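You operate a simulated robot arm through the tools that you are given. There is no shell and no other tool.

Carry out the task below with a simulated robot arm. There is one attempt and no reset: what you move stays moved.

TASK
Give the loaded bundle a green band and a label, then put it in the turquoise tray.
Fine: set the slider to that colour; the sliding tray ends at LOAD; the bundle goes into the turquoise tray; dial and other bundles stay as they are.

The check looks at the end state, three seconds after you hand in, the way a careful person would. Anything else that was tipped, shoved, dropped, spilled or broken makes it a failure.

THE ROBOT
A 6-joint arm with a two-finger parallel gripper, fixed in place. Base frame: the origin is at the foot of the arm, x ahead of it, y to its left, z up; the work surface is at about z = 944. Readings come in mm, degrees, newtons and seconds.
With the tool pointing down near the work surface it reaches from about 280 to 680 mm from the base axis. Its first joint turns from -166.0 to 166.0 degrees. Payload 1.57 kg.
The tool frame sits at the grasp point between the pads (the TCP): z along the fingers, y along the line on which they close. The tips reach 30 mm beyond it. Largest opening 110 mm; finger width 24, thickness 12; the body of the gripper, 48 by 112 mm, starts 78 mm behind the TCP.
Orientation is that of the tool frame in the base frame, as a unit quaternion [x, y, z, w]. With the fingers straight down and closing along the base's y, the tool's x points along the base's -x, its y along +y and its z along -z.

THE INTERFACE
- The arm moves only by the tool move_arm. Its argument "series" is one flat list of numbers, 7 for each row, row after row: the shift along the base's x, y, z in cm, then the turn, a rotation vector about the base's x, y, z in degrees, then the opening, from 0 (shut) to 1 (fully open). In form: [dx, dy, dz, rx, ry, rz, gripper, dx, dy, dz, rx, ry, rz, gripper, ...]. A call has 1 to 20 rows; each row shifts and turns the commanded pose from where the row before left it. Rows are played at 5 a second. More than 50 mm and 8.6 degrees between two rows, or a gripper value outside its range, and nothing of the call is played. Where a pose cannot be reached the arm comes as near as it can. A force on the tool above 50 N (or 10 N above the force at the start of the call, whichever is more), or a blocked arm, ends the call early, and 0.2 s more pass. Each finger travels about 108 mm/s and halts on what it meets, pressing with about 31 N; the grip force reading is that of the motor and also rises with nothing between the fingers. The clock runs only during rows and for 0.2 s after the last one: add rows that do not move to give the fingers time. The reply holds the time, the measured pose of the TCP, the force on the tool along the base axes, the opening and the grip force, in the units named above and with some noise, with the torque about the TCP (base axes, N m) and any sound that the robot's microphone picked up.
- Cameras (640 x 400 px; columns grow to the right, rows downward): "scene" is fixed at [401, 649.7, 1543.6]; the picture's right is [-0.98, -0.21, 0.00], its down [-0.14, 0.64, -0.75] and it looks along [0.16, -0.74, -0.66] (base axes); focal length 275 px, centre (320, 200). "wrist" rides on the gripper at [70, 16, -141] in the tool frame; the picture's right is [-0.23, 0.97, 0.00], its down [-0.85, -0.20, -0.48] and it looks along [-0.47, -0.11, 0.88] (tool axes); focal length 222 px, centre (320, 200). There is no depth. A picture from a camera that has moved, and an enlarged one, comes with that camera's place and axes in the base frame and with its lens.
- capture(camera): a new picture of that camera. It takes no simulated time.
- move_column(by): slides the trunk up (or, below 0, down) by that many mm; the arm rides with it, the base frame stays. It gives what a move gives, with no picture.
- zoom(camera, box): a new picture of the part [left, top, right, bottom] of that camera's present view, enlarged. It takes no simulated time.
- sign_off(): hands the job in; it is judged then, once.

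Places have to be worked out from the pictures, the camera data and where the tool is seen. Open the gripper and draw the arm clear of the work before you hand the job in, unless the task says otherwise.

The tools are called after "Call:" as a command line: name --argument value ..., lists and objects as JSON in quotes. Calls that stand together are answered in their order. move_arm: Moves the arm, as the interface text tells. Its arguments: {"type":"object","properties":{"series":{"type":"array","items":{"type":"number"}}},"required":["series"]} The other tools are called the same way: move_column (by) slides the trunk up or down; capture (camera) takes a picture; zoom (camera, box) takes an enlarged picture of a part of a camera's view; sign_off () hands the job in.

At the start:

```text
t: 0.0
tcp_pos: [502.3, 204.3, 1305.9]
orientation: [0.0, 1.0, 0.0, 0.0]
wrist_force: [-0.6, 0.6, -0.3]
moment: [0.03, 0.02, 0.01]
opening: 110.0
finger_force: 0.2
trunk travel left (down, up): [-325.0, 265.0]
```

scene: 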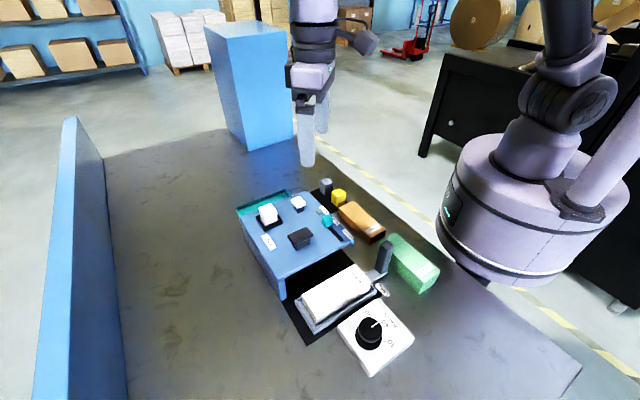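
wrist: 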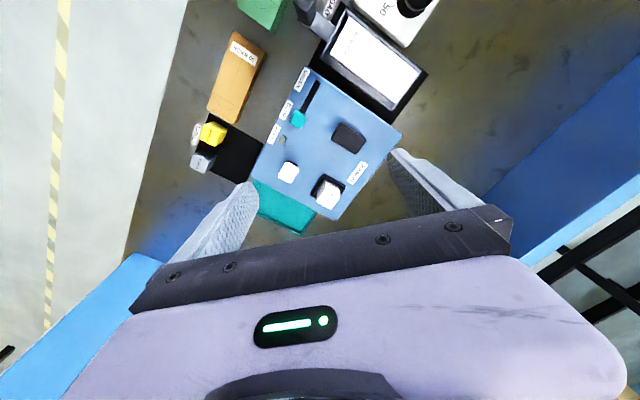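

I start by looking closely at the machine from both cameras to read labels and find parts.

Call:
zoom --camera "scene" --box '[220, 160, 380, 260]'

Call:
zoom --camera "scene" --box '[270, 220, 450, 380]'

Call:
zoom --camera "wrist" --box '[180, 60, 420, 240]'

Call:
zoom --camera "wrist" --box '[200, 0, 460, 160]'

```text
4.00 times, centred on (300, 210) of scene
camera zoom: at [401.0, 649.7, 1543.6], right [-0.98, -0.21, 0.0], down [-0.14, 0.64, -0.75], along [0.16, -0.74, -0.66], focal length 1102 px, centre (400, 160)
```

zoom: 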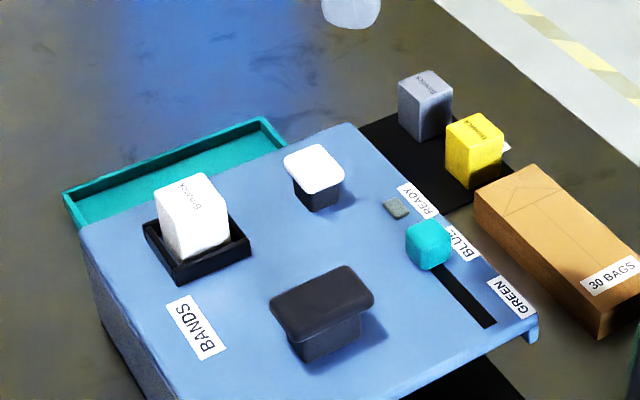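

```text
2.50 times, centred on (360, 300) of scene
camera zoom: at [401.0, 649.7, 1543.6], right [-0.98, -0.21, 0.0], down [-0.14, 0.64, -0.75], along [0.16, -0.74, -0.66], focal length 688 px, centre (220, -50)
```

zoom: 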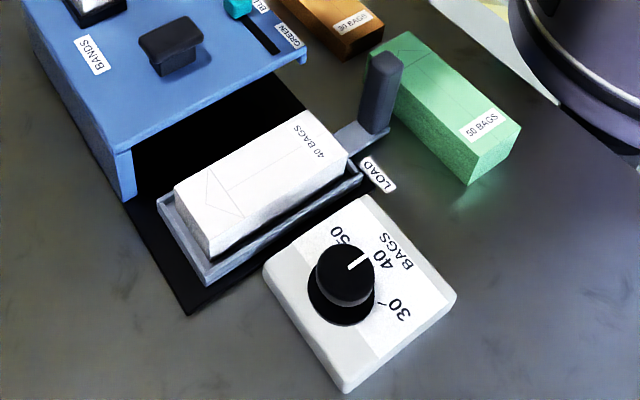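

```text
2.22 times, centred on (300, 150) of wrist
camera zoom: at [433.3, 219.7, 1447.2], right [0.23, 0.97, 0.0], down [0.85, -0.2, 0.48], along [0.47, -0.11, -0.88], focal length 494 px, centre (364, 311)
```

zoom: 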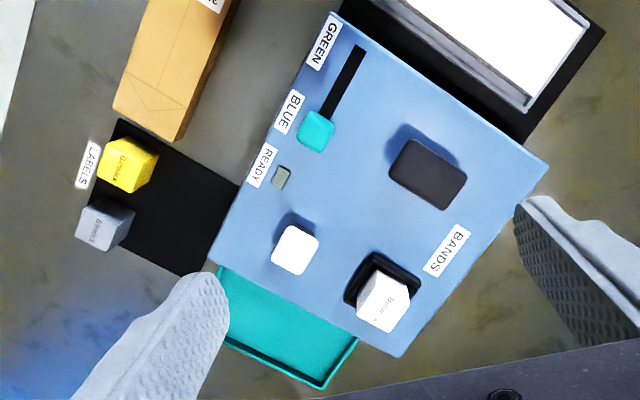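

```text
2.46 times, centred on (330, 80) of wrist
camera zoom: at [433.3, 219.7, 1447.2], right [0.23, 0.97, 0.0], down [0.85, -0.2, 0.48], along [0.47, -0.11, -0.88], focal length 547 px, centre (295, 495)
```

zoom: 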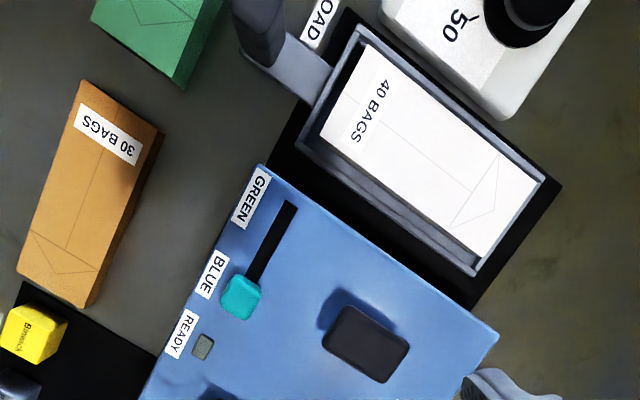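

Labels on the small cubes and the machine controls matter, so I zoom further on each.

Call:
zoom --camera "scene" --box '[310, 170, 360, 202]'

Call:
zoom --camera "scene" --box '[250, 190, 320, 235]'

Call:
zoom --camera "wrist" --box '[185, 110, 265, 160]'

Call:
zoom --camera "wrist" --box '[270, 140, 370, 205]'

Call:
zoom --camera "scene" --box '[310, 195, 360, 245]'

```text
12.50 times, centred on (335, 186) of scene
camera zoom: at [401.0, 649.7, 1543.6], right [-0.98, -0.21, 0.0], down [-0.14, 0.64, -0.75], along [0.16, -0.74, -0.66], focal length 3442 px, centre (132, 375)
```

zoom: 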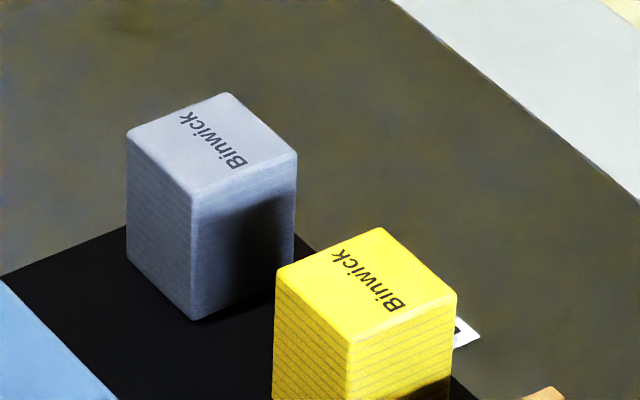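

```text
8.89 times, centred on (285, 212) of scene
camera zoom: at [401.0, 649.7, 1543.6], right [-0.98, -0.21, 0.0], down [-0.14, 0.64, -0.75], along [0.16, -0.74, -0.66], focal length 2448 px, centre (631, 89)
```

zoom: 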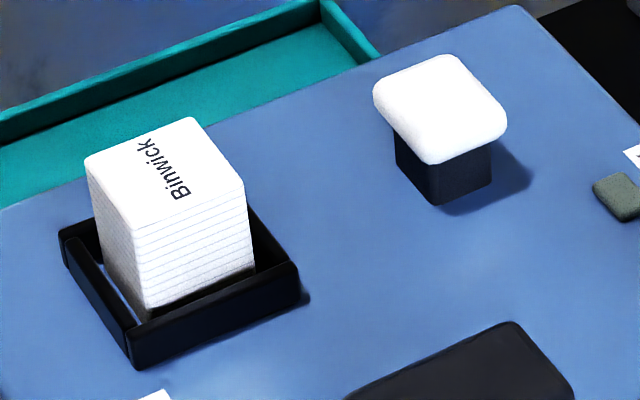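

```text
8.00 times, centred on (225, 135) of wrist
camera zoom: at [433.3, 219.7, 1447.2], right [0.23, 0.97, 0.0], down [0.85, -0.2, 0.48], along [0.47, -0.11, -0.88], focal length 1777 px, centre (1080, 720)
```

zoom: 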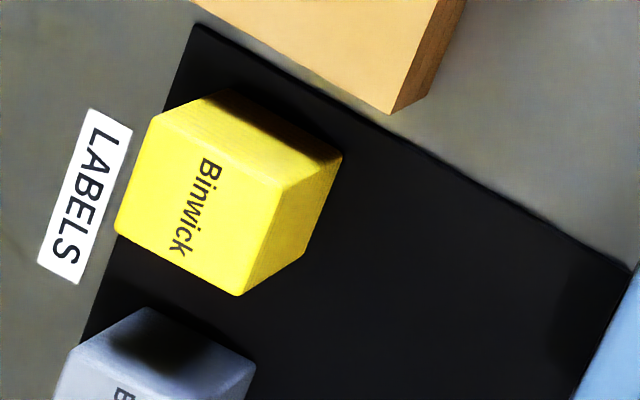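

```text
6.15 times, centred on (320, 172) of wrist
camera zoom: at [433.3, 219.7, 1447.2], right [0.23, 0.97, 0.0], down [0.85, -0.2, 0.48], along [0.47, -0.11, -0.88], focal length 1367 px, centre (320, 369)
```

zoom: 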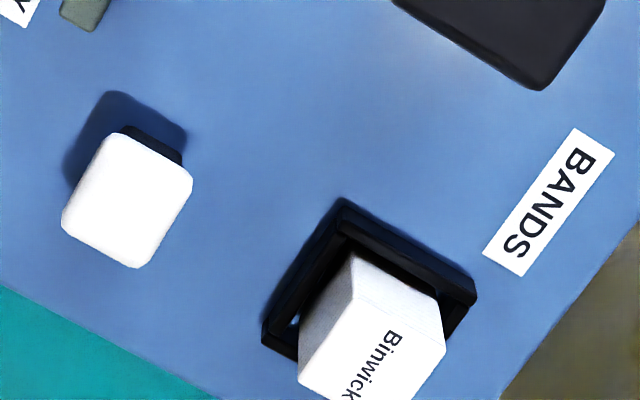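

```text
8.00 times, centred on (335, 220) of scene
camera zoom: at [401.0, 649.7, 1543.6], right [-0.98, -0.21, 0.0], down [-0.14, 0.64, -0.75], along [0.16, -0.74, -0.66], focal length 2203 px, centre (200, 40)
```

zoom: 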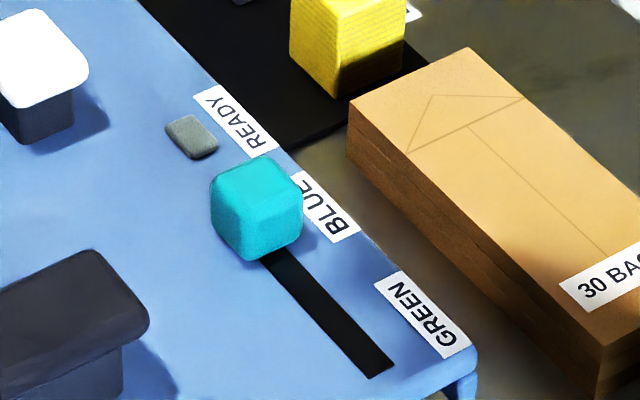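

The machine top sits at about z≈1030, turned 45° to the base, with corners near (411,203), (555,348), (716,187) and (570,42). I turn the tool 45° and come a bit lower to get a second view of the machine and the tray.

Call:
move_arm --series '[-1.2, -0.9, -0.93, 0, 0, 7.5, 1, -1.2, -0.9, -0.93, 0, 0, 7.5, 1, -1.2, -0.9, -0.93, 0, 0, 7.5, 1, -1.2, -0.9, -0.93, 0, 0, 7.5, 1, -1.2, -0.9, -0.93, 0, 0, 7.5, 1, -1.2, -0.9, -0.93, 0, 0, 7.5, 1]'

Call:
capture --camera "wrist"

Call:
capture --camera "scene"

```text
t: 1.4
tcp_pos: [429.5, 149.7, 1251.2]
orientation: [-0.383, 0.924, -0.001, 0.0]
wrist_force: [-0.1, 0.7, -0.1]
moment: [0.04, 0.02, 0.0]
opening: 109.8
finger_force: 0.1
trunk travel left (down, up): [-325.0, 265.0]
```

```text
taken
camera wrist: at [368.8, 111.1, 1392.5], right [-0.53, 0.85, 0.0], down [0.74, 0.46, 0.48], along [0.41, 0.25, -0.88], focal length 222 px, centre (320, 200)
```

wrist: 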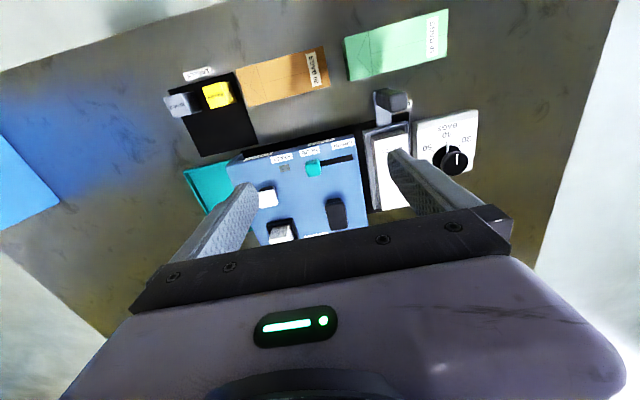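

```text
taken
```

scene: 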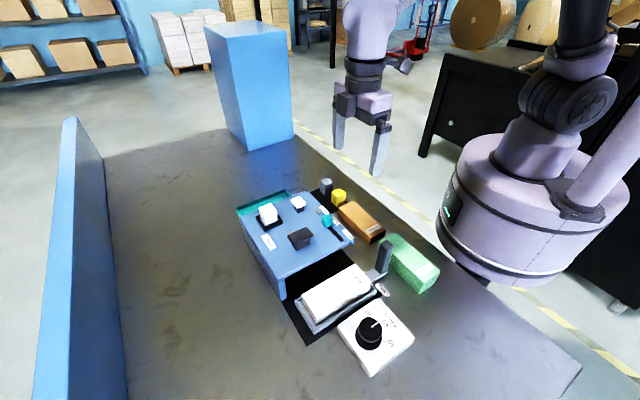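

I zoom on this new wrist view to see the side of the machine and the tray.

Call:
zoom --camera "wrist" --box '[150, 50, 310, 150]'

Call:
zoom --camera "wrist" --box '[220, 130, 380, 250]'

Call:
zoom --camera "wrist" --box '[340, 80, 500, 220]'

```text
4.00 times, centred on (230, 100) of wrist
camera zoom: at [368.8, 111.1, 1392.5], right [-0.53, 0.85, 0.0], down [0.74, 0.46, 0.48], along [0.41, 0.25, -0.88], focal length 888 px, centre (680, 600)
```

zoom: 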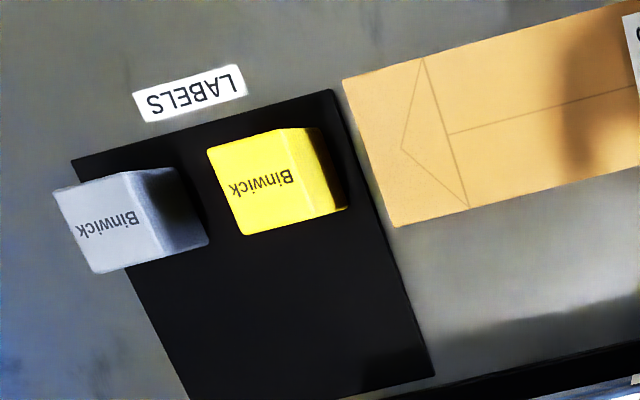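

```text
3.33 times, centred on (300, 190) of wrist
camera zoom: at [368.8, 111.1, 1392.5], right [-0.53, 0.85, 0.0], down [0.74, 0.46, 0.48], along [0.41, 0.25, -0.88], focal length 740 px, centre (387, 233)
```

zoom: 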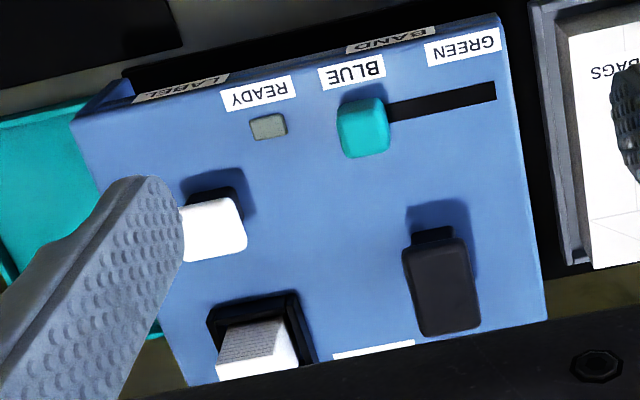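

```text
2.86 times, centred on (420, 150) of wrist
camera zoom: at [368.8, 111.1, 1392.5], right [-0.53, 0.85, 0.0], down [0.74, 0.46, 0.48], along [0.41, 0.25, -0.88], focal length 635 px, centre (34, 343)
```

zoom: 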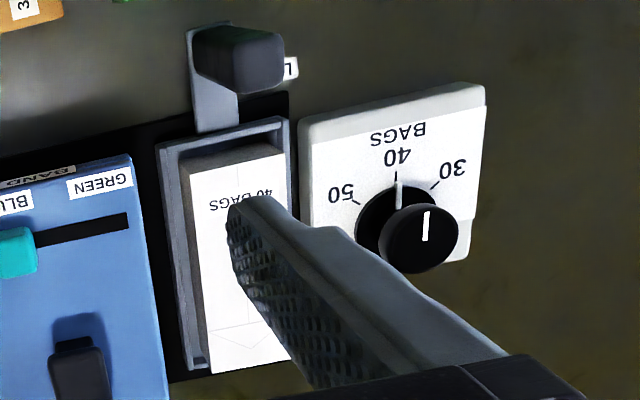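

Along the side I can read BAND and LABEL, so the tray slides under the hood through LOAD, BAND and LABEL, with the post as its handle. I zoom on the post, the side signs and the orange bundle to measure clearances.

Call:
zoom --camera "wrist" --box '[360, 80, 424, 120]'

Call:
zoom --camera "wrist" --box '[230, 130, 374, 170]'

Call:
zoom --camera "scene" --box '[330, 195, 450, 300]'

```text
10.00 times, centred on (392, 100) of wrist
camera zoom: at [368.8, 111.1, 1392.5], right [-0.53, 0.85, 0.0], down [0.74, 0.46, 0.48], along [0.41, 0.25, -0.88], focal length 2221 px, centre (-400, 1200)
```

zoom: 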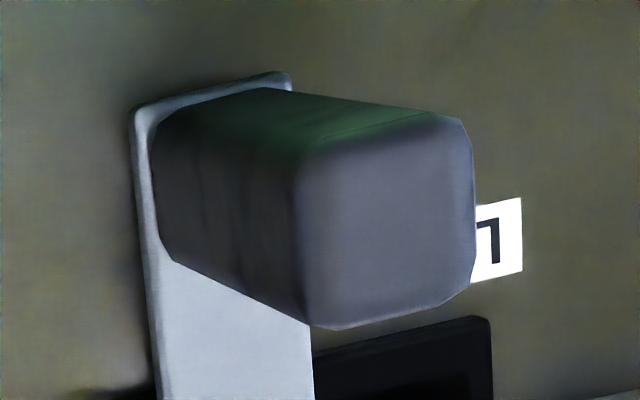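

```text
4.44 times, centred on (302, 150) of wrist
camera zoom: at [368.8, 111.1, 1392.5], right [-0.53, 0.85, 0.0], down [0.74, 0.46, 0.48], along [0.41, 0.25, -0.88], focal length 987 px, centre (400, 422)
```

zoom: 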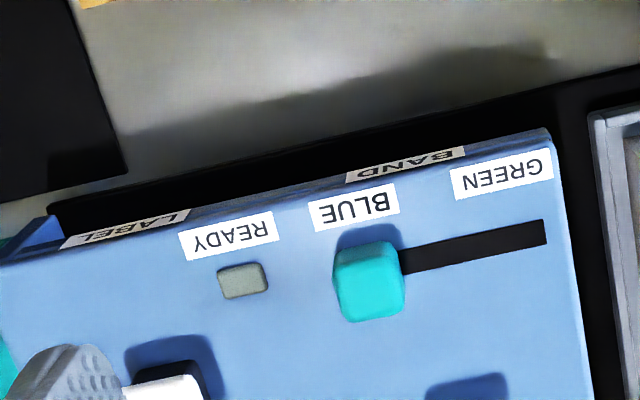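

```text
3.81 times, centred on (390, 248) of scene
camera zoom: at [401.0, 649.7, 1543.6], right [-0.98, -0.21, 0.0], down [-0.14, 0.64, -0.75], along [0.16, -0.74, -0.66], focal length 1049 px, centre (53, 19)
```

zoom: 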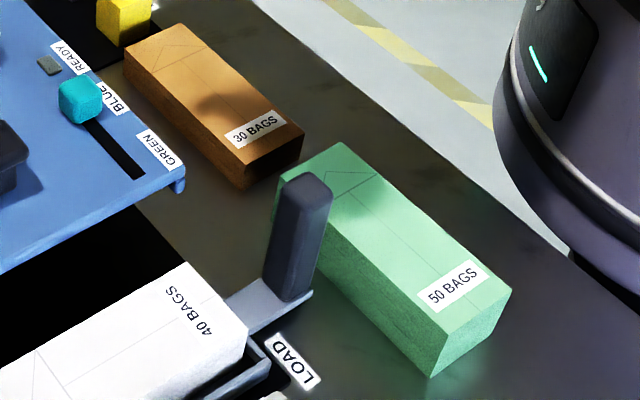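

The post stands near (337,219), about 24 mm square and rising to z≈1057. The slider knob is near (484,170) with its top at about z≈1050. I go above the knob with the fingers part-closed and straddling the slot direction, then look.

Call:
move_arm --series '[1.83, 0.68, -3.37, 0, 0, 0, 0.45, 1.83, 0.68, -3.37, 0, 0, 0, 0.45, 1.84, 0.67, -3.38, 0, 0, 0, 0.45, 0, 0, 0, 0, 0, 0, 0.45]'

Call:
capture --camera "wrist"

Call:
zoom --camera "scene" --box '[250, 150, 410, 250]'

```text
t: 2.4
tcp_pos: [485.2, 169.5, 1149.8]
orientation: [-0.383, 0.924, 0.001, 0.0]
wrist_force: [-0.1, -1.5, 0.6]
moment: [0.02, -0.04, 0.0]
opening: 49.7
finger_force: 0.1
trunk travel left (down, up): [-325.0, 265.0]
```

```text
taken
camera wrist: at [424.9, 130.4, 1291.7], right [-0.53, 0.85, 0.0], down [0.75, 0.46, 0.48], along [0.41, 0.25, -0.88], focal length 222 px, centre (320, 200)
```

wrist: 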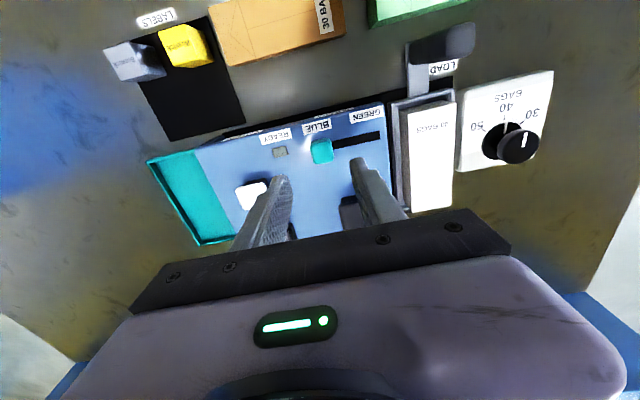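

```text
4.00 times, centred on (330, 200) of scene
camera zoom: at [401.0, 649.7, 1543.6], right [-0.98, -0.21, 0.0], down [-0.14, 0.64, -0.75], along [0.16, -0.74, -0.66], focal length 1102 px, centre (280, 200)
```

zoom: 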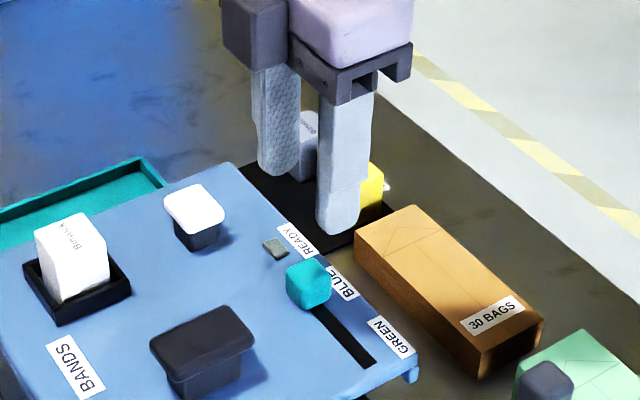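

I zoom to refine the knob, slot and plunger places from this nearer view.

Call:
zoom --camera "wrist" --box '[230, 90, 400, 196]'

Call:
zoom --camera "wrist" --box '[380, 0, 560, 220]'

```text
3.76 times, centred on (315, 143) of wrist
camera zoom: at [424.9, 130.4, 1291.7], right [-0.53, 0.85, 0.0], down [0.75, 0.46, 0.48], along [0.41, 0.25, -0.88], focal length 836 px, centre (339, 415)
```

zoom: 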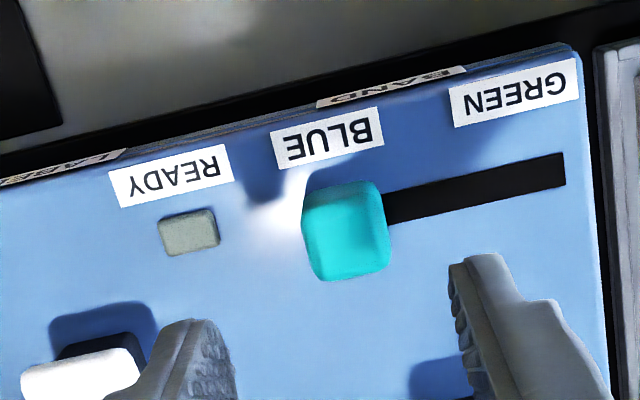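

```text
1.82 times, centred on (470, 110) of wrist
camera zoom: at [424.9, 130.4, 1291.7], right [-0.53, 0.85, 0.0], down [0.75, 0.46, 0.48], along [0.41, 0.25, -0.88], focal length 404 px, centre (47, 364)
```

zoom: 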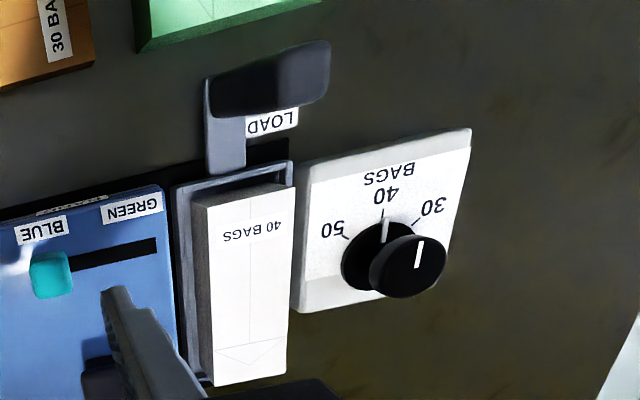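

The knob is confirmed at about (484,170), and the slot's GREEN end is near (437,219). I lower the fingers around it, stopping with the tips near z≈1044.

Call:
move_arm --series '[-0.1, 0.05, -2.5, 0, 0, 0, 0.45, 0, 0, -2.5, 0, 0, 0, 0.45, 0, 0, -1.5, 0, 0, 0, 0.45, 0, 0, -1.0, 0, 0, 0, 0.45, 0, 0, 0, 0, 0, 0, 0.45]'

Call:
capture --camera "wrist"

Call:
zoom --camera "scene" --box '[290, 190, 370, 250]'

```text
t: 3.6
tcp_pos: [482.1, 171.9, 1074.5]
orientation: [-0.383, 0.924, 0.0, 0.0]
wrist_force: [-0.5, -0.1, 0.3]
moment: [-0.01, 0.03, -0.02]
opening: 49.3
finger_force: 0.0
trunk travel left (down, up): [-325.0, 265.0]
```

```text
taken
camera wrist: at [423.7, 133.2, 1215.0], right [-0.53, 0.85, 0.0], down [0.75, 0.46, 0.48], along [0.41, 0.25, -0.88], focal length 222 px, centre (320, 200)
```

wrist: 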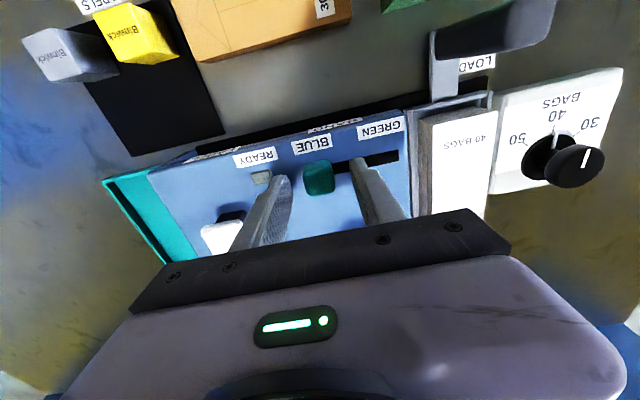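

```text
6.67 times, centred on (330, 220) of scene
camera zoom: at [401.0, 649.7, 1543.6], right [-0.98, -0.21, 0.0], down [-0.14, 0.64, -0.75], along [0.16, -0.74, -0.66], focal length 1836 px, centre (253, 67)
```

zoom: 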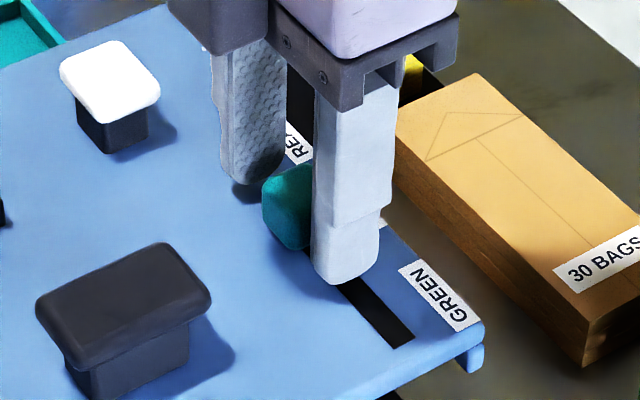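

The fingers straddle the knob without contact. I lower 6 mm more, narrow the opening, then push 50 mm toward GREEN along (-0.707, 0.707).

Call:
move_arm --series '[0, 0, -0.6, 0, 0, 0, 0.4, 0, 0, 0, 0, 0, 0, 0.3, 0, 0, 0, 0, 0, 0, 0.28, -0.5, 0.5, 0, 0, 0, 0, 0.28, -0.6, 0.6, 0, 0, 0, 0, 0.28, -0.6, 0.6, 0, 0, 0, 0, 0.28, -0.6, 0.6, 0, 0, 0, 0, 0.28, -0.6, 0.6, 0, 0, 0, 0, 0.28, -0.6, 0.6, 0, 0, 0, 0, 0.28, 0, 0, 0, 0, 0, 0, 0.28]'

Call:
capture --camera "wrist"

Call:
zoom --camera "scene" --box '[290, 190, 370, 250]'

```text
t: 5.8
tcp_pos: [448.9, 207.0, 1069.5]
orientation: [-0.382, 0.924, 0.0, 0.0]
wrist_force: [0.2, 0.2, 0.1]
moment: [0.01, -0.01, 0.03]
opening: 30.9
finger_force: 0.1
trunk travel left (down, up): [-325.0, 265.0]
```

```text
taken
camera wrist: at [388.7, 168.0, 1209.9], right [-0.53, 0.85, 0.0], down [0.75, 0.46, 0.48], along [0.41, 0.25, -0.88], focal length 222 px, centre (320, 200)
```

wrist: 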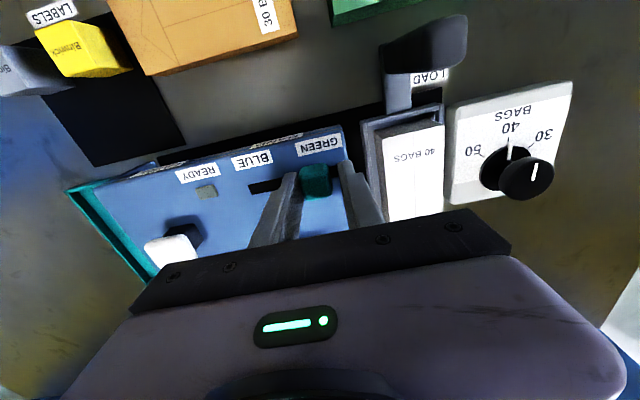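

```text
6.67 times, centred on (330, 220) of scene
camera zoom: at [401.0, 649.7, 1543.6], right [-0.98, -0.21, 0.0], down [-0.14, 0.64, -0.75], along [0.16, -0.74, -0.66], focal length 1836 px, centre (253, 67)
```

zoom: 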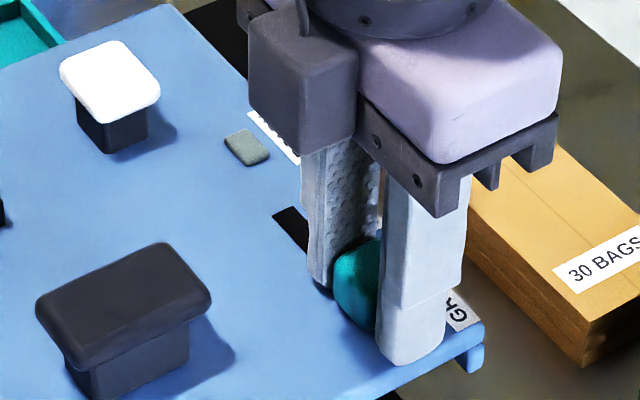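

The knob has moved to about w≈170 in slot terms, near the GREEN sign. I push on in small steps to find its end stop.

Call:
move_arm --series '[-0.15, 0.15, 0, 0, 0, 0, 0.28, -0.15, 0.15, 0, 0, 0, 0, 0.28, -0.15, 0.15, 0, 0, 0, 0, 0.28, -0.15, 0.15, 0, 0, 0, 0, 0.28, 0, 0, 0, 0, 0, 0, 0.28]'

Call:
zoom --camera "wrist" --box '[230, 120, 390, 220]'

```text
t: 7.0
tcp_pos: [442.5, 211.9, 1067.8]
orientation: [-0.383, 0.924, 0.0, 0.0]
wrist_force: [0.1, 0.0, 0.0]
moment: [-0.01, 0.01, 0.0]
opening: 30.5
finger_force: 0.1
trunk travel left (down, up): [-325.0, 265.0]
```

```text
4.00 times, centred on (310, 170) of wrist
camera zoom: at [383.3, 172.7, 1209.0], right [-0.53, 0.85, 0.0], down [0.75, 0.46, 0.48], along [0.41, 0.25, -0.88], focal length 888 px, centre (360, 320)
```

zoom: 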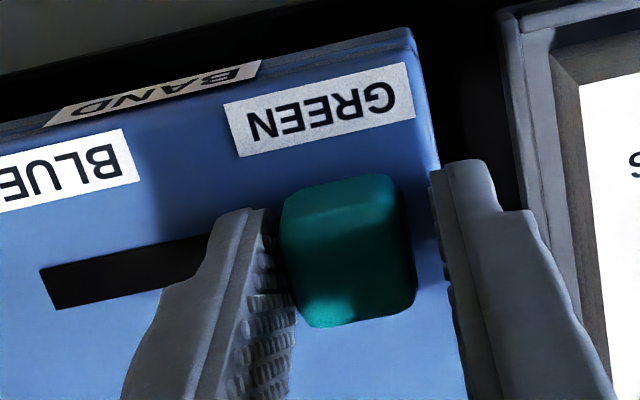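

By my reckoning the knob centre is at w≈168 and so is the centre of the GREEN sign (BLUE was 222 for both). I nudge 3 mm more to feel whether the end stop is there.

Call:
move_arm --series '[-0.1, 0.1, 0, 0, 0, 0, 0.28, -0.1, 0.1, 0, 0, 0, 0, 0.28, 0, 0, 0, 0, 0, 0, 0.28]'

Call:
zoom --camera "wrist" --box '[230, 120, 390, 220]'

```text
t: 7.8
tcp_pos: [441.5, 213.4, 1068.4]
orientation: [-0.383, 0.924, 0.0, 0.0]
wrist_force: [2.4, -1.5, -0.7]
moment: [-0.02, -0.03, 0.0]
opening: 33.1
finger_force: 1.6
trunk travel left (down, up): [-325.0, 265.0]
```

```text
4.00 times, centred on (310, 170) of wrist
camera zoom: at [381.5, 174.8, 1209.3], right [-0.53, 0.85, 0.0], down [0.75, 0.46, 0.48], along [0.41, 0.25, -0.88], focal length 888 px, centre (360, 320)
```

zoom: 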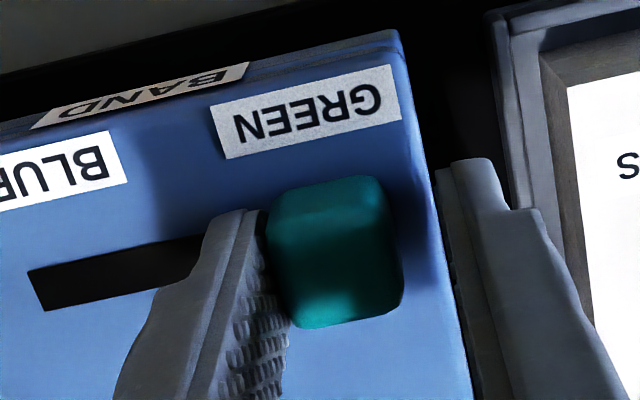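

The stop is reached (force about 3 N, fingers spread slightly), so the slider is at GREEN. I open, back off, rise and go above the tray's post near (336,220).

Call:
move_arm --series '[0.2, -0.2, 0, 0, 0, 0, 0.4, 0, 0, 2.0, 0, 0, 0, 0.5, 0, 0, 3.5, 0, 0, 0, 0.5, 0, 0, 3.2, 0, 0, 0, 0.5, -3.5, 0.2, 0, 0, 0, 0, 0.5, -3.5, 0.2, 0, 0, 0, 0, 0.5, -3.6, 0.3, 0, 0, 0, 0, 0.5, 0, 0, 0, 0, 0, 0, 0.5]'

Call:
capture --camera "wrist"

Call:
zoom --camera "scene" --box '[290, 180, 450, 300]'

```text
t: 9.6
tcp_pos: [336.2, 218.7, 1157.4]
orientation: [-0.383, 0.924, 0.0, 0.0]
wrist_force: [-0.2, 0.1, 0.3]
moment: [-0.01, 0.0, 0.03]
opening: 55.1
finger_force: 0.1
trunk travel left (down, up): [-325.0, 265.0]
```

```text
taken
camera wrist: at [275.8, 180.0, 1297.9], right [-0.53, 0.85, 0.0], down [0.75, 0.46, 0.48], along [0.41, 0.25, -0.88], focal length 222 px, centre (320, 200)
```

wrist: 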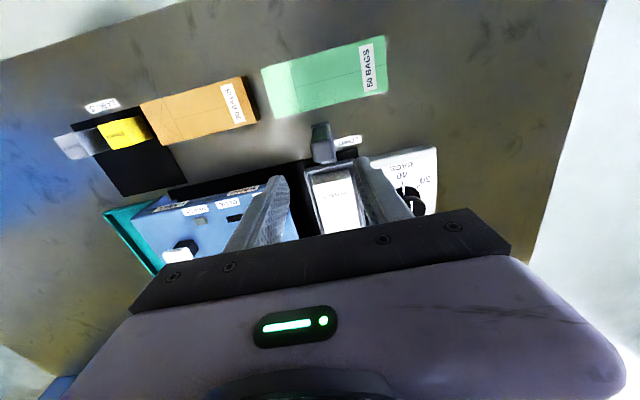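

```text
3.33 times, centred on (370, 240) of scene
camera zoom: at [401.0, 649.7, 1543.6], right [-0.98, -0.21, 0.0], down [-0.14, 0.64, -0.75], along [0.16, -0.74, -0.66], focal length 918 px, centre (153, 67)
```

zoom: 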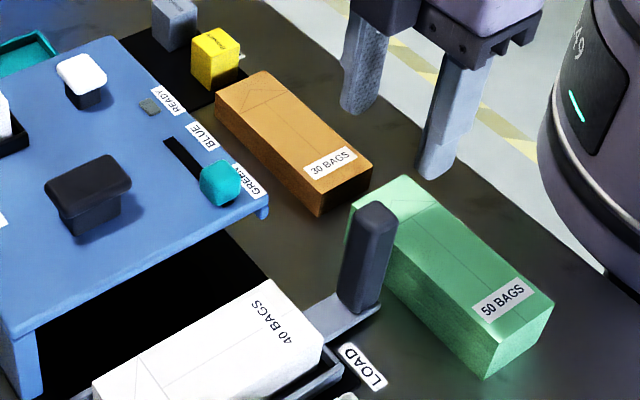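

Call:
zoom --camera "wrist" --box '[270, 100, 400, 200]'

```text
4.00 times, centred on (335, 150) of wrist
camera zoom: at [275.8, 180.0, 1297.9], right [-0.53, 0.85, 0.0], down [0.75, 0.46, 0.48], along [0.41, 0.25, -0.88], focal length 888 px, centre (260, 400)
```

zoom: 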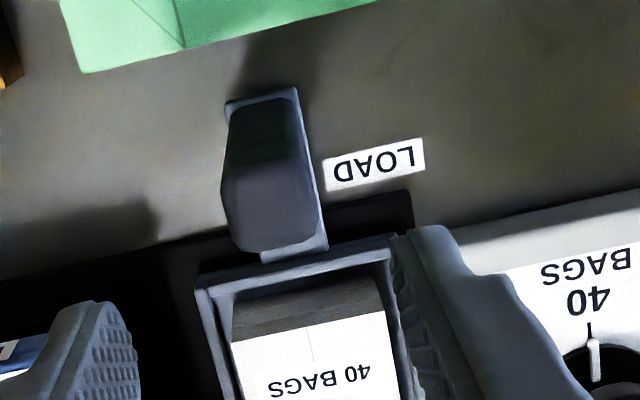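

The post is directly under the tool at about (336,219.5). I descend with the fingers straddling it along the sliding direction.

Call:
move_arm --series '[0, 0.05, -3.5, 0, 0, 0, 0.5, 0, 0, -3.5, 0, 0, 0, 0.5, 0, 0, -3.0, 0, 0, 0, 0.5, 0, 0, -3.0, 0, 0, 0, 0.5, 0, 0, 0, 0, 0, 0, 0.4, 0, 0, 0, 0, 0, 0, 0.4]'

Call:
capture --camera "wrist"

Call:
zoom --camera "scene" --box '[290, 180, 450, 300]'

```text
t: 11.0
tcp_pos: [335.9, 218.8, 1024.1]
orientation: [-0.383, 0.924, 0.0, 0.0]
wrist_force: [0.0, 0.4, -0.6]
moment: [-0.01, 0.0, 0.0]
opening: 43.9
finger_force: 0.1
trunk travel left (down, up): [-325.0, 265.0]
```

```text
taken
camera wrist: at [275.3, 180.6, 1165.9], right [-0.53, 0.85, 0.0], down [0.75, 0.46, 0.48], along [0.41, 0.25, -0.88], focal length 222 px, centre (320, 200)
```

wrist: 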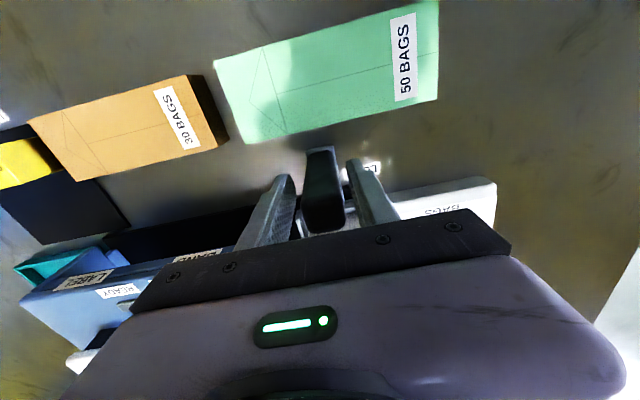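

```text
3.33 times, centred on (370, 240) of scene
camera zoom: at [401.0, 649.7, 1543.6], right [-0.98, -0.21, 0.0], down [-0.14, 0.64, -0.75], along [0.16, -0.74, -0.66], focal length 918 px, centre (153, 67)
```

zoom: 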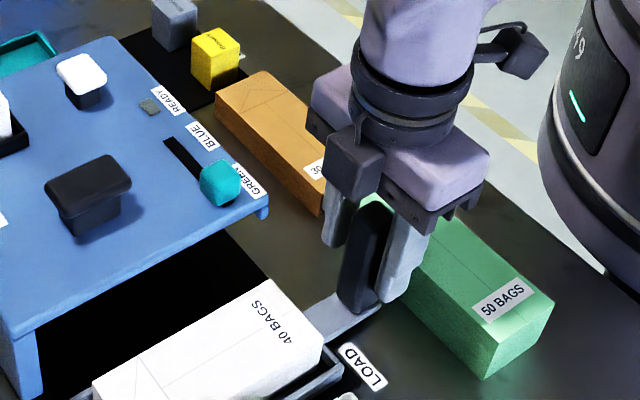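

The fingers straddle the post cleanly. I narrow the opening and push the tray about 90 mm under the hood, gently.

Call:
move_arm --series '[0, 0, 0, 0, 0, 0, 0.27, 0, 0, 0, 0, 0, 0, 0.27, 0.5, -0.5, 0, 0, 0, 0, 0.27, 0.8, -0.8, 0, 0, 0, 0, 0.27, 0.9, -0.9, 0, 0, 0, 0, 0.27, 0.9, -0.9, 0, 0, 0, 0, 0.27, 0.9, -0.9, 0, 0, 0, 0, 0.27, 0.9, -0.9, 0, 0, 0, 0, 0.27, 0.9, -0.9, 0, 0, 0, 0, 0.27, 0.5, -0.5, 0, 0, 0, 0, 0.27, 0, 0, 0, 0, 0, 0, 0.27]'

Call:
capture --camera "wrist"

Call:
zoom --camera "scene" --box '[240, 180, 440, 330]'

```text
t: 13.4
tcp_pos: [400.1, 155.9, 1025.8]
orientation: [-0.382, 0.924, 0.0, 0.0]
wrist_force: [0.4, 0.2, -0.4]
moment: [-0.02, 0.04, -0.03]
opening: 29.6
finger_force: 0.4
trunk travel left (down, up): [-325.0, 265.0]
```

```text
taken
camera wrist: at [339.7, 117.4, 1166.2], right [-0.53, 0.85, 0.0], down [0.75, 0.46, 0.48], along [0.41, 0.25, -0.88], focal length 222 px, centre (320, 200)
```

wrist: 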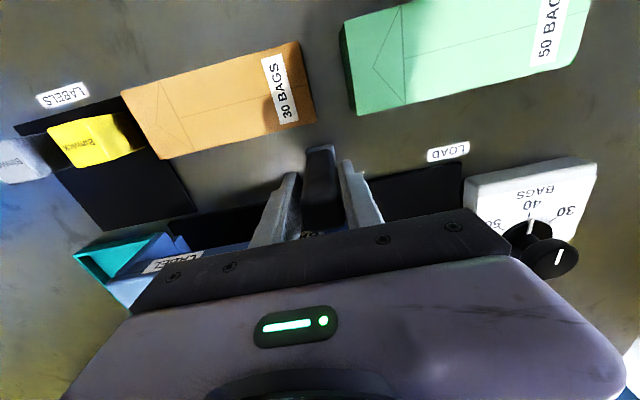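

```text
2.67 times, centred on (340, 255) of scene
camera zoom: at [401.0, 649.7, 1543.6], right [-0.98, -0.21, 0.0], down [-0.14, 0.64, -0.75], along [0.16, -0.74, -0.66], focal length 734 px, centre (267, 53)
```

zoom: 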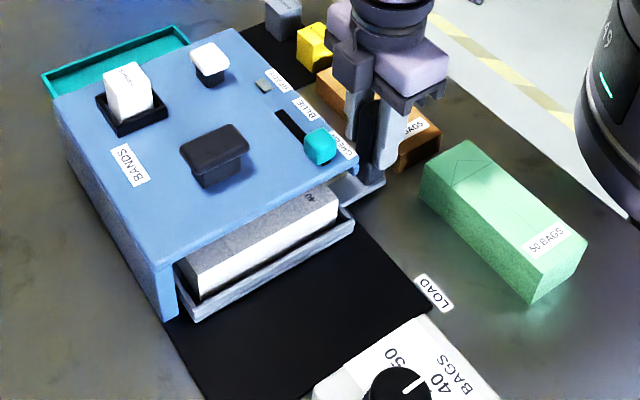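

The tray is sliding freely with very little force. The BAND sign works out at w≈200–203, so I push about 28 mm more and look for the READY lamp.

Call:
move_arm --series '[0.7, -0.7, 0, 0, 0, 0, 0.27, 0.7, -0.7, 0, 0, 0, 0, 0.27, 0.6, -0.6, 0, 0, 0, 0, 0.27, 0, 0, 0, 0, 0, 0, 0.27]'

Call:
capture --camera "wrist"

Call:
zoom --camera "scene" --box '[240, 180, 400, 300]'

```text
t: 14.4
tcp_pos: [420.1, 137.8, 1023.7]
orientation: [-0.382, 0.924, -0.001, 0.001]
wrist_force: [-1.2, 0.0, -0.3]
moment: [0.03, -0.01, 0.01]
opening: 29.7
finger_force: 0.2
trunk travel left (down, up): [-325.0, 265.0]
```

```text
taken
camera wrist: at [360.0, 98.9, 1166.2], right [-0.53, 0.85, 0.0], down [0.75, 0.46, 0.48], along [0.41, 0.25, -0.88], focal length 222 px, centre (320, 200)
```

wrist: 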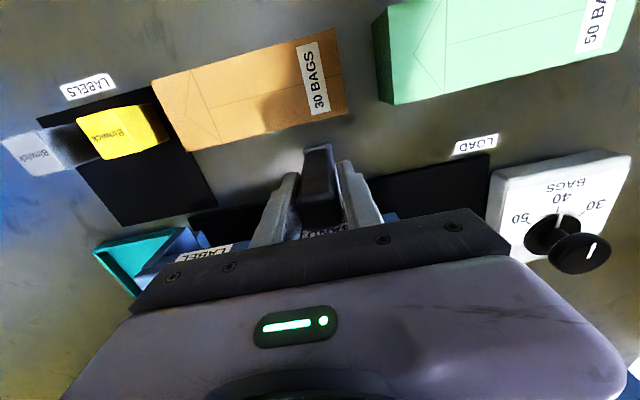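

```text
3.33 times, centred on (320, 240) of scene
camera zoom: at [401.0, 649.7, 1543.6], right [-0.98, -0.21, 0.0], down [-0.14, 0.64, -0.75], along [0.16, -0.74, -0.66], focal length 918 px, centre (320, 67)
```

zoom: 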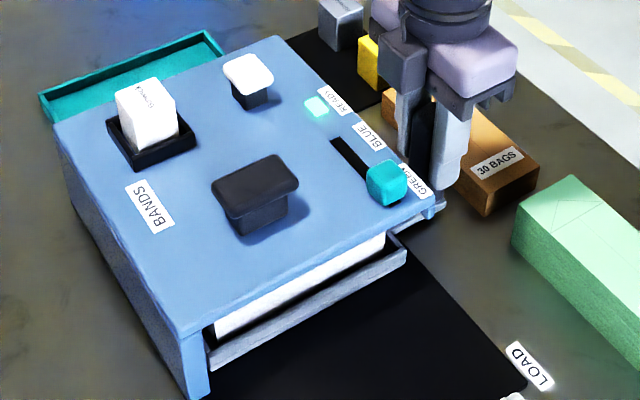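

The READY lamp is lit: the tray is at BAND. I nudge 2 mm to sit nearer the station's centre and confirm that the lamp stays on.

Call:
move_arm --series '[0.15, -0.15, 0, 0, 0, 0, 0.27, 0, 0, 0, 0, 0, 0, 0.27]'

Call:
zoom --camera "scene" --box '[240, 180, 400, 300]'

Call:
zoom --camera "wrist" --box '[200, 130, 440, 250]'

```text
t: 15.0
tcp_pos: [420.8, 135.8, 1025.6]
orientation: [-0.382, 0.924, 0.0, 0.0]
wrist_force: [0.0, -0.6, -0.3]
moment: [0.01, -0.01, -0.01]
opening: 30.1
finger_force: 0.1
trunk travel left (down, up): [-325.0, 265.0]
```

```text
3.33 times, centred on (320, 240) of scene
camera zoom: at [401.0, 649.7, 1543.6], right [-0.98, -0.21, 0.0], down [-0.14, 0.64, -0.75], along [0.16, -0.74, -0.66], focal length 918 px, centre (320, 67)
```

zoom: 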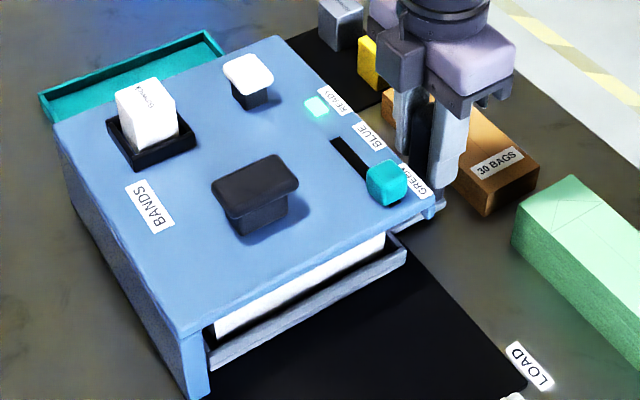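

```text
2.67 times, centred on (320, 190) of wrist
camera zoom: at [361.6, 97.4, 1166.2], right [-0.53, 0.85, 0.0], down [0.75, 0.46, 0.48], along [0.41, 0.25, -0.88], focal length 592 px, centre (320, 227)
```

zoom: 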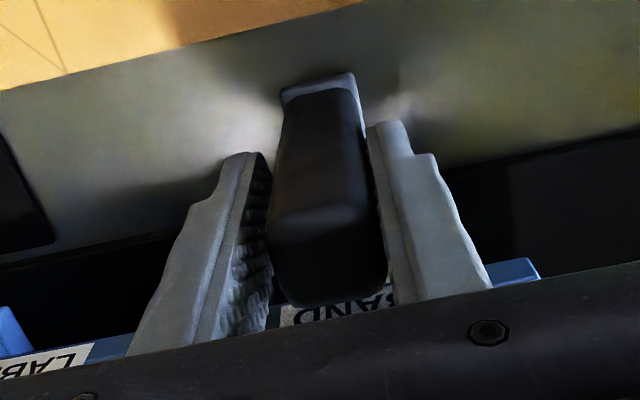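

The lamp stays lit. I open off the post, rise, and go above the black plunger, which I place at about (534,248) with its top near z≈1065. I close the fingers on the way.

Call:
move_arm --series '[0, 0, 0, 0, 0, 0, 0.42, 0, 0, 0, 0, 0, 0, 0.42, 0, 0, 3.0, 0, 0, 0, 0.42, 0, 0, 4.0, 0, 0, 0, 0.42, 0, 0, 4.5, 0, 0, 0, 0.42, 0, 0, 2.0, 0, 0, 0, 0.3, 2.9, 2.8, 0, 0, 0, 0, 0.1, 2.8, 2.8, 0, 0, 0, 0, 0, 2.8, 2.8, 0, 0, 0, 0, 0, 2.8, 2.8, 0, 0, 0, 0, 0, 0, 0, 0, 0, 0, 0, 0]'

Call:
capture --camera "wrist"

Call:
zoom --camera "scene" --box '[240, 160, 400, 300]'

```text
t: 17.4
tcp_pos: [535.4, 246.9, 1157.6]
orientation: [-0.383, 0.924, 0.0, 0.0]
wrist_force: [-0.5, -1.7, 0.4]
moment: [0.04, -0.06, -0.04]
opening: 0.1
finger_force: 21.1
trunk travel left (down, up): [-325.0, 265.0]
```

```text
taken
camera wrist: at [475.2, 208.4, 1300.2], right [-0.53, 0.85, 0.0], down [0.75, 0.46, 0.48], along [0.41, 0.25, -0.88], focal length 222 px, centre (320, 200)
```

wrist: 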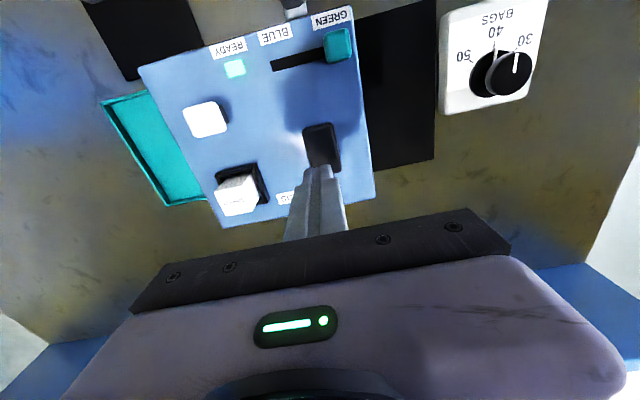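

```text
2.86 times, centred on (320, 230) of scene
camera zoom: at [401.0, 649.7, 1543.6], right [-0.98, -0.21, 0.0], down [-0.14, 0.64, -0.75], along [0.16, -0.74, -0.66], focal length 787 px, centre (320, 114)
```

zoom: 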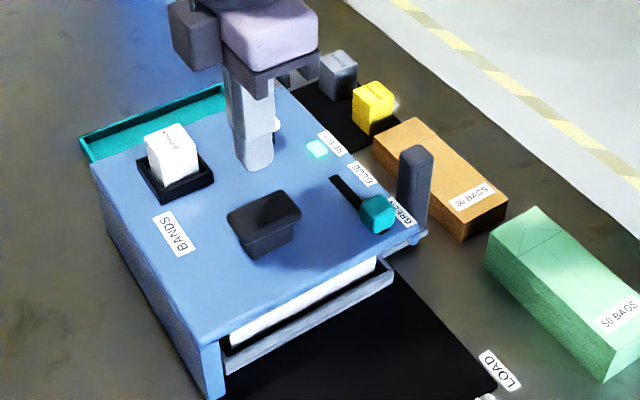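

Lamp still on. I zoom the wrist view to fix the black plunger's centre and the white one's.

Call:
zoom --camera "wrist" --box '[170, 80, 350, 220]'

```text
2.86 times, centred on (260, 150) of wrist
camera zoom: at [475.2, 208.4, 1300.2], right [-0.53, 0.85, 0.0], down [0.75, 0.46, 0.48], along [0.41, 0.25, -0.88], focal length 635 px, centre (491, 343)
```

zoom: 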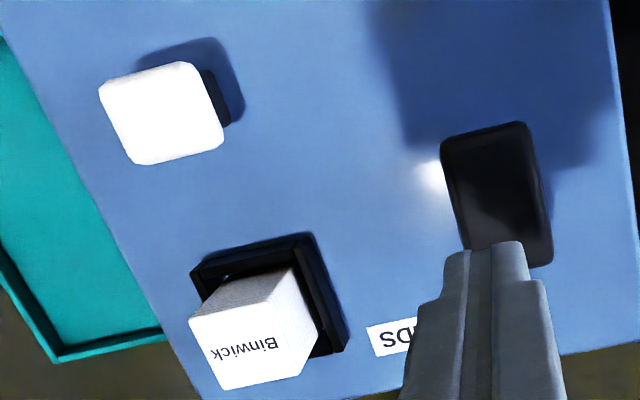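

The black cap centre is about (532,246) and the white one about (569,128). I come down on the black cap with closed fingers and press it in small steps.

Call:
move_arm --series '[-0.2, -0.05, -2.5, 0, 0, 0, 0, 0, 0, -2.5, 0, 0, 0, 0, 0, 0, -0.6, 0, 0, 0, 0, 0, 0, -0.4, 0, 0, 0, 0, 0, 0, -0.4, 0, 0, 0, 0, 0, 0, -0.3, 0, 0, 0, 0, 0, 0, -0.3, 0, 0, 0, 0, 0, 0, -0.3, 0, 0, 0, 0, 0, 0, -0.3, 0, 0, 0, 0, 0, 0, -0.3, 0, 0, 0, 0]'

Call:
zoom --camera "scene" --box '[240, 160, 400, 300]'

```text
t: 19.8
tcp_pos: [534.2, 247.4, 1085.9]
orientation: [-0.382, 0.924, 0.0, 0.006]
wrist_force: [-8.7, -6.5, 25.4]
moment: [-0.4, 0.47, -0.21]
opening: 0.0
finger_force: 20.9
trunk travel left (down, up): [-325.0, 265.0]
heard: click
stopped in row 10: the force on the tool passed its limit at 51 N (the readings are from after the stop); the commanded pose is now the measured one
```

```text
2.86 times, centred on (320, 230) of scene
camera zoom: at [401.0, 649.7, 1543.6], right [-0.98, -0.21, 0.0], down [-0.14, 0.64, -0.75], along [0.16, -0.74, -0.66], focal length 787 px, centre (320, 114)
```

zoom: 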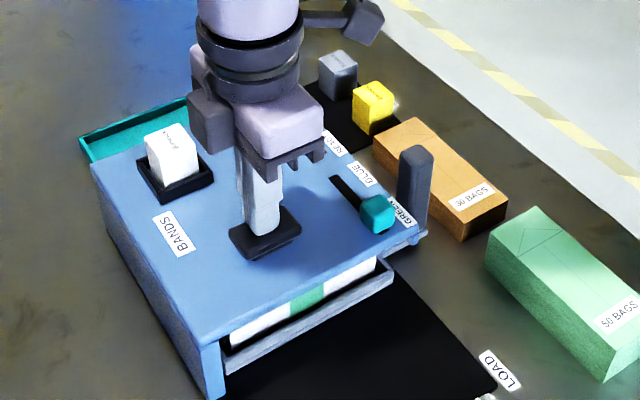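

A click and a green band now shows on the bundle. I lift off and go back above the post near (419,137), opening the fingers.

Call:
move_arm --series '[0, 0, 1.0, 0, 0, 0, 0, 0, 0, 2.0, 0, 0, 0, 0, 0, 0, 4.0, 0, 0, 0, 0, -2.85, -2.75, 0, 0, 0, 0, 0.1, -2.85, -2.75, 0, 0, 0, 0, 0.3, -2.85, -2.75, 0, 0, 0, 0, 0.45, -2.9, -2.75, 0, 0, 0, 0, 0.45, 0, 0, 0, 0, 0, 0, 0.45]'

Call:
capture --camera "wrist"

Call:
zoom --camera "scene" --box '[240, 160, 400, 300]'

```text
t: 21.6
tcp_pos: [421.3, 136.4, 1154.6]
orientation: [-0.383, 0.924, 0.0, 0.003]
wrist_force: [1.2, -0.4, -0.4]
moment: [-0.02, 0.0, 0.02]
opening: 49.6
finger_force: 0.0
trunk travel left (down, up): [-325.0, 265.0]
```

```text
taken
camera wrist: at [360.2, 97.7, 1295.4], right [-0.53, 0.85, 0.0], down [0.74, 0.46, 0.48], along [0.41, 0.25, -0.88], focal length 222 px, centre (320, 200)
```

wrist: 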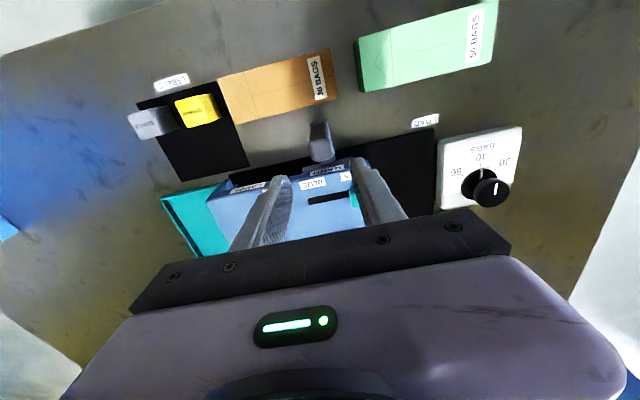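

```text
2.86 times, centred on (320, 230) of scene
camera zoom: at [401.0, 649.7, 1543.6], right [-0.98, -0.21, 0.0], down [-0.14, 0.64, -0.75], along [0.16, -0.74, -0.66], focal length 787 px, centre (320, 114)
```

zoom: 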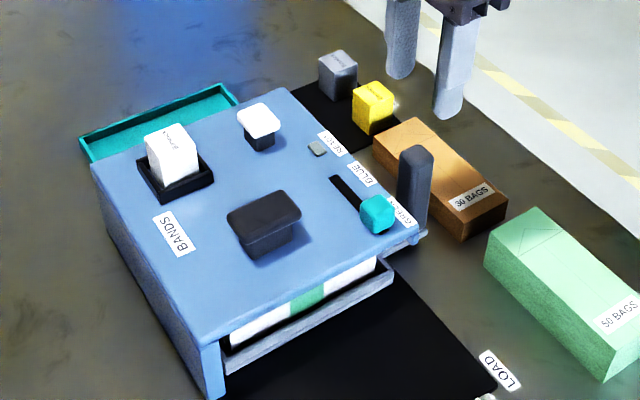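

The band is on and the plunger is back up. I zoom to check the post under the fingers before descending.

Call:
zoom --camera "wrist" --box '[250, 100, 400, 200]'

```text
4.00 times, centred on (325, 150) of wrist
camera zoom: at [360.2, 97.7, 1295.4], right [-0.53, 0.85, 0.0], down [0.74, 0.46, 0.48], along [0.41, 0.25, -0.88], focal length 888 px, centre (300, 400)
```

zoom: 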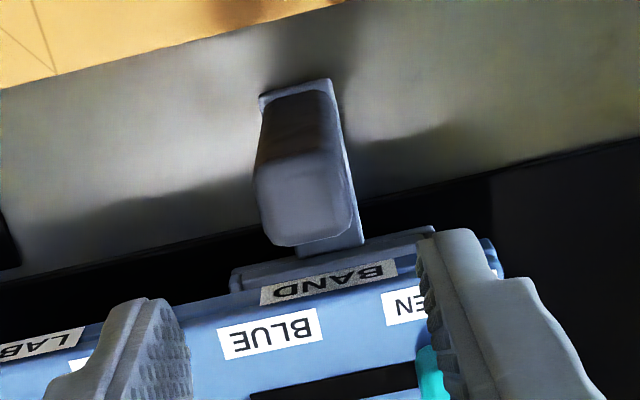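

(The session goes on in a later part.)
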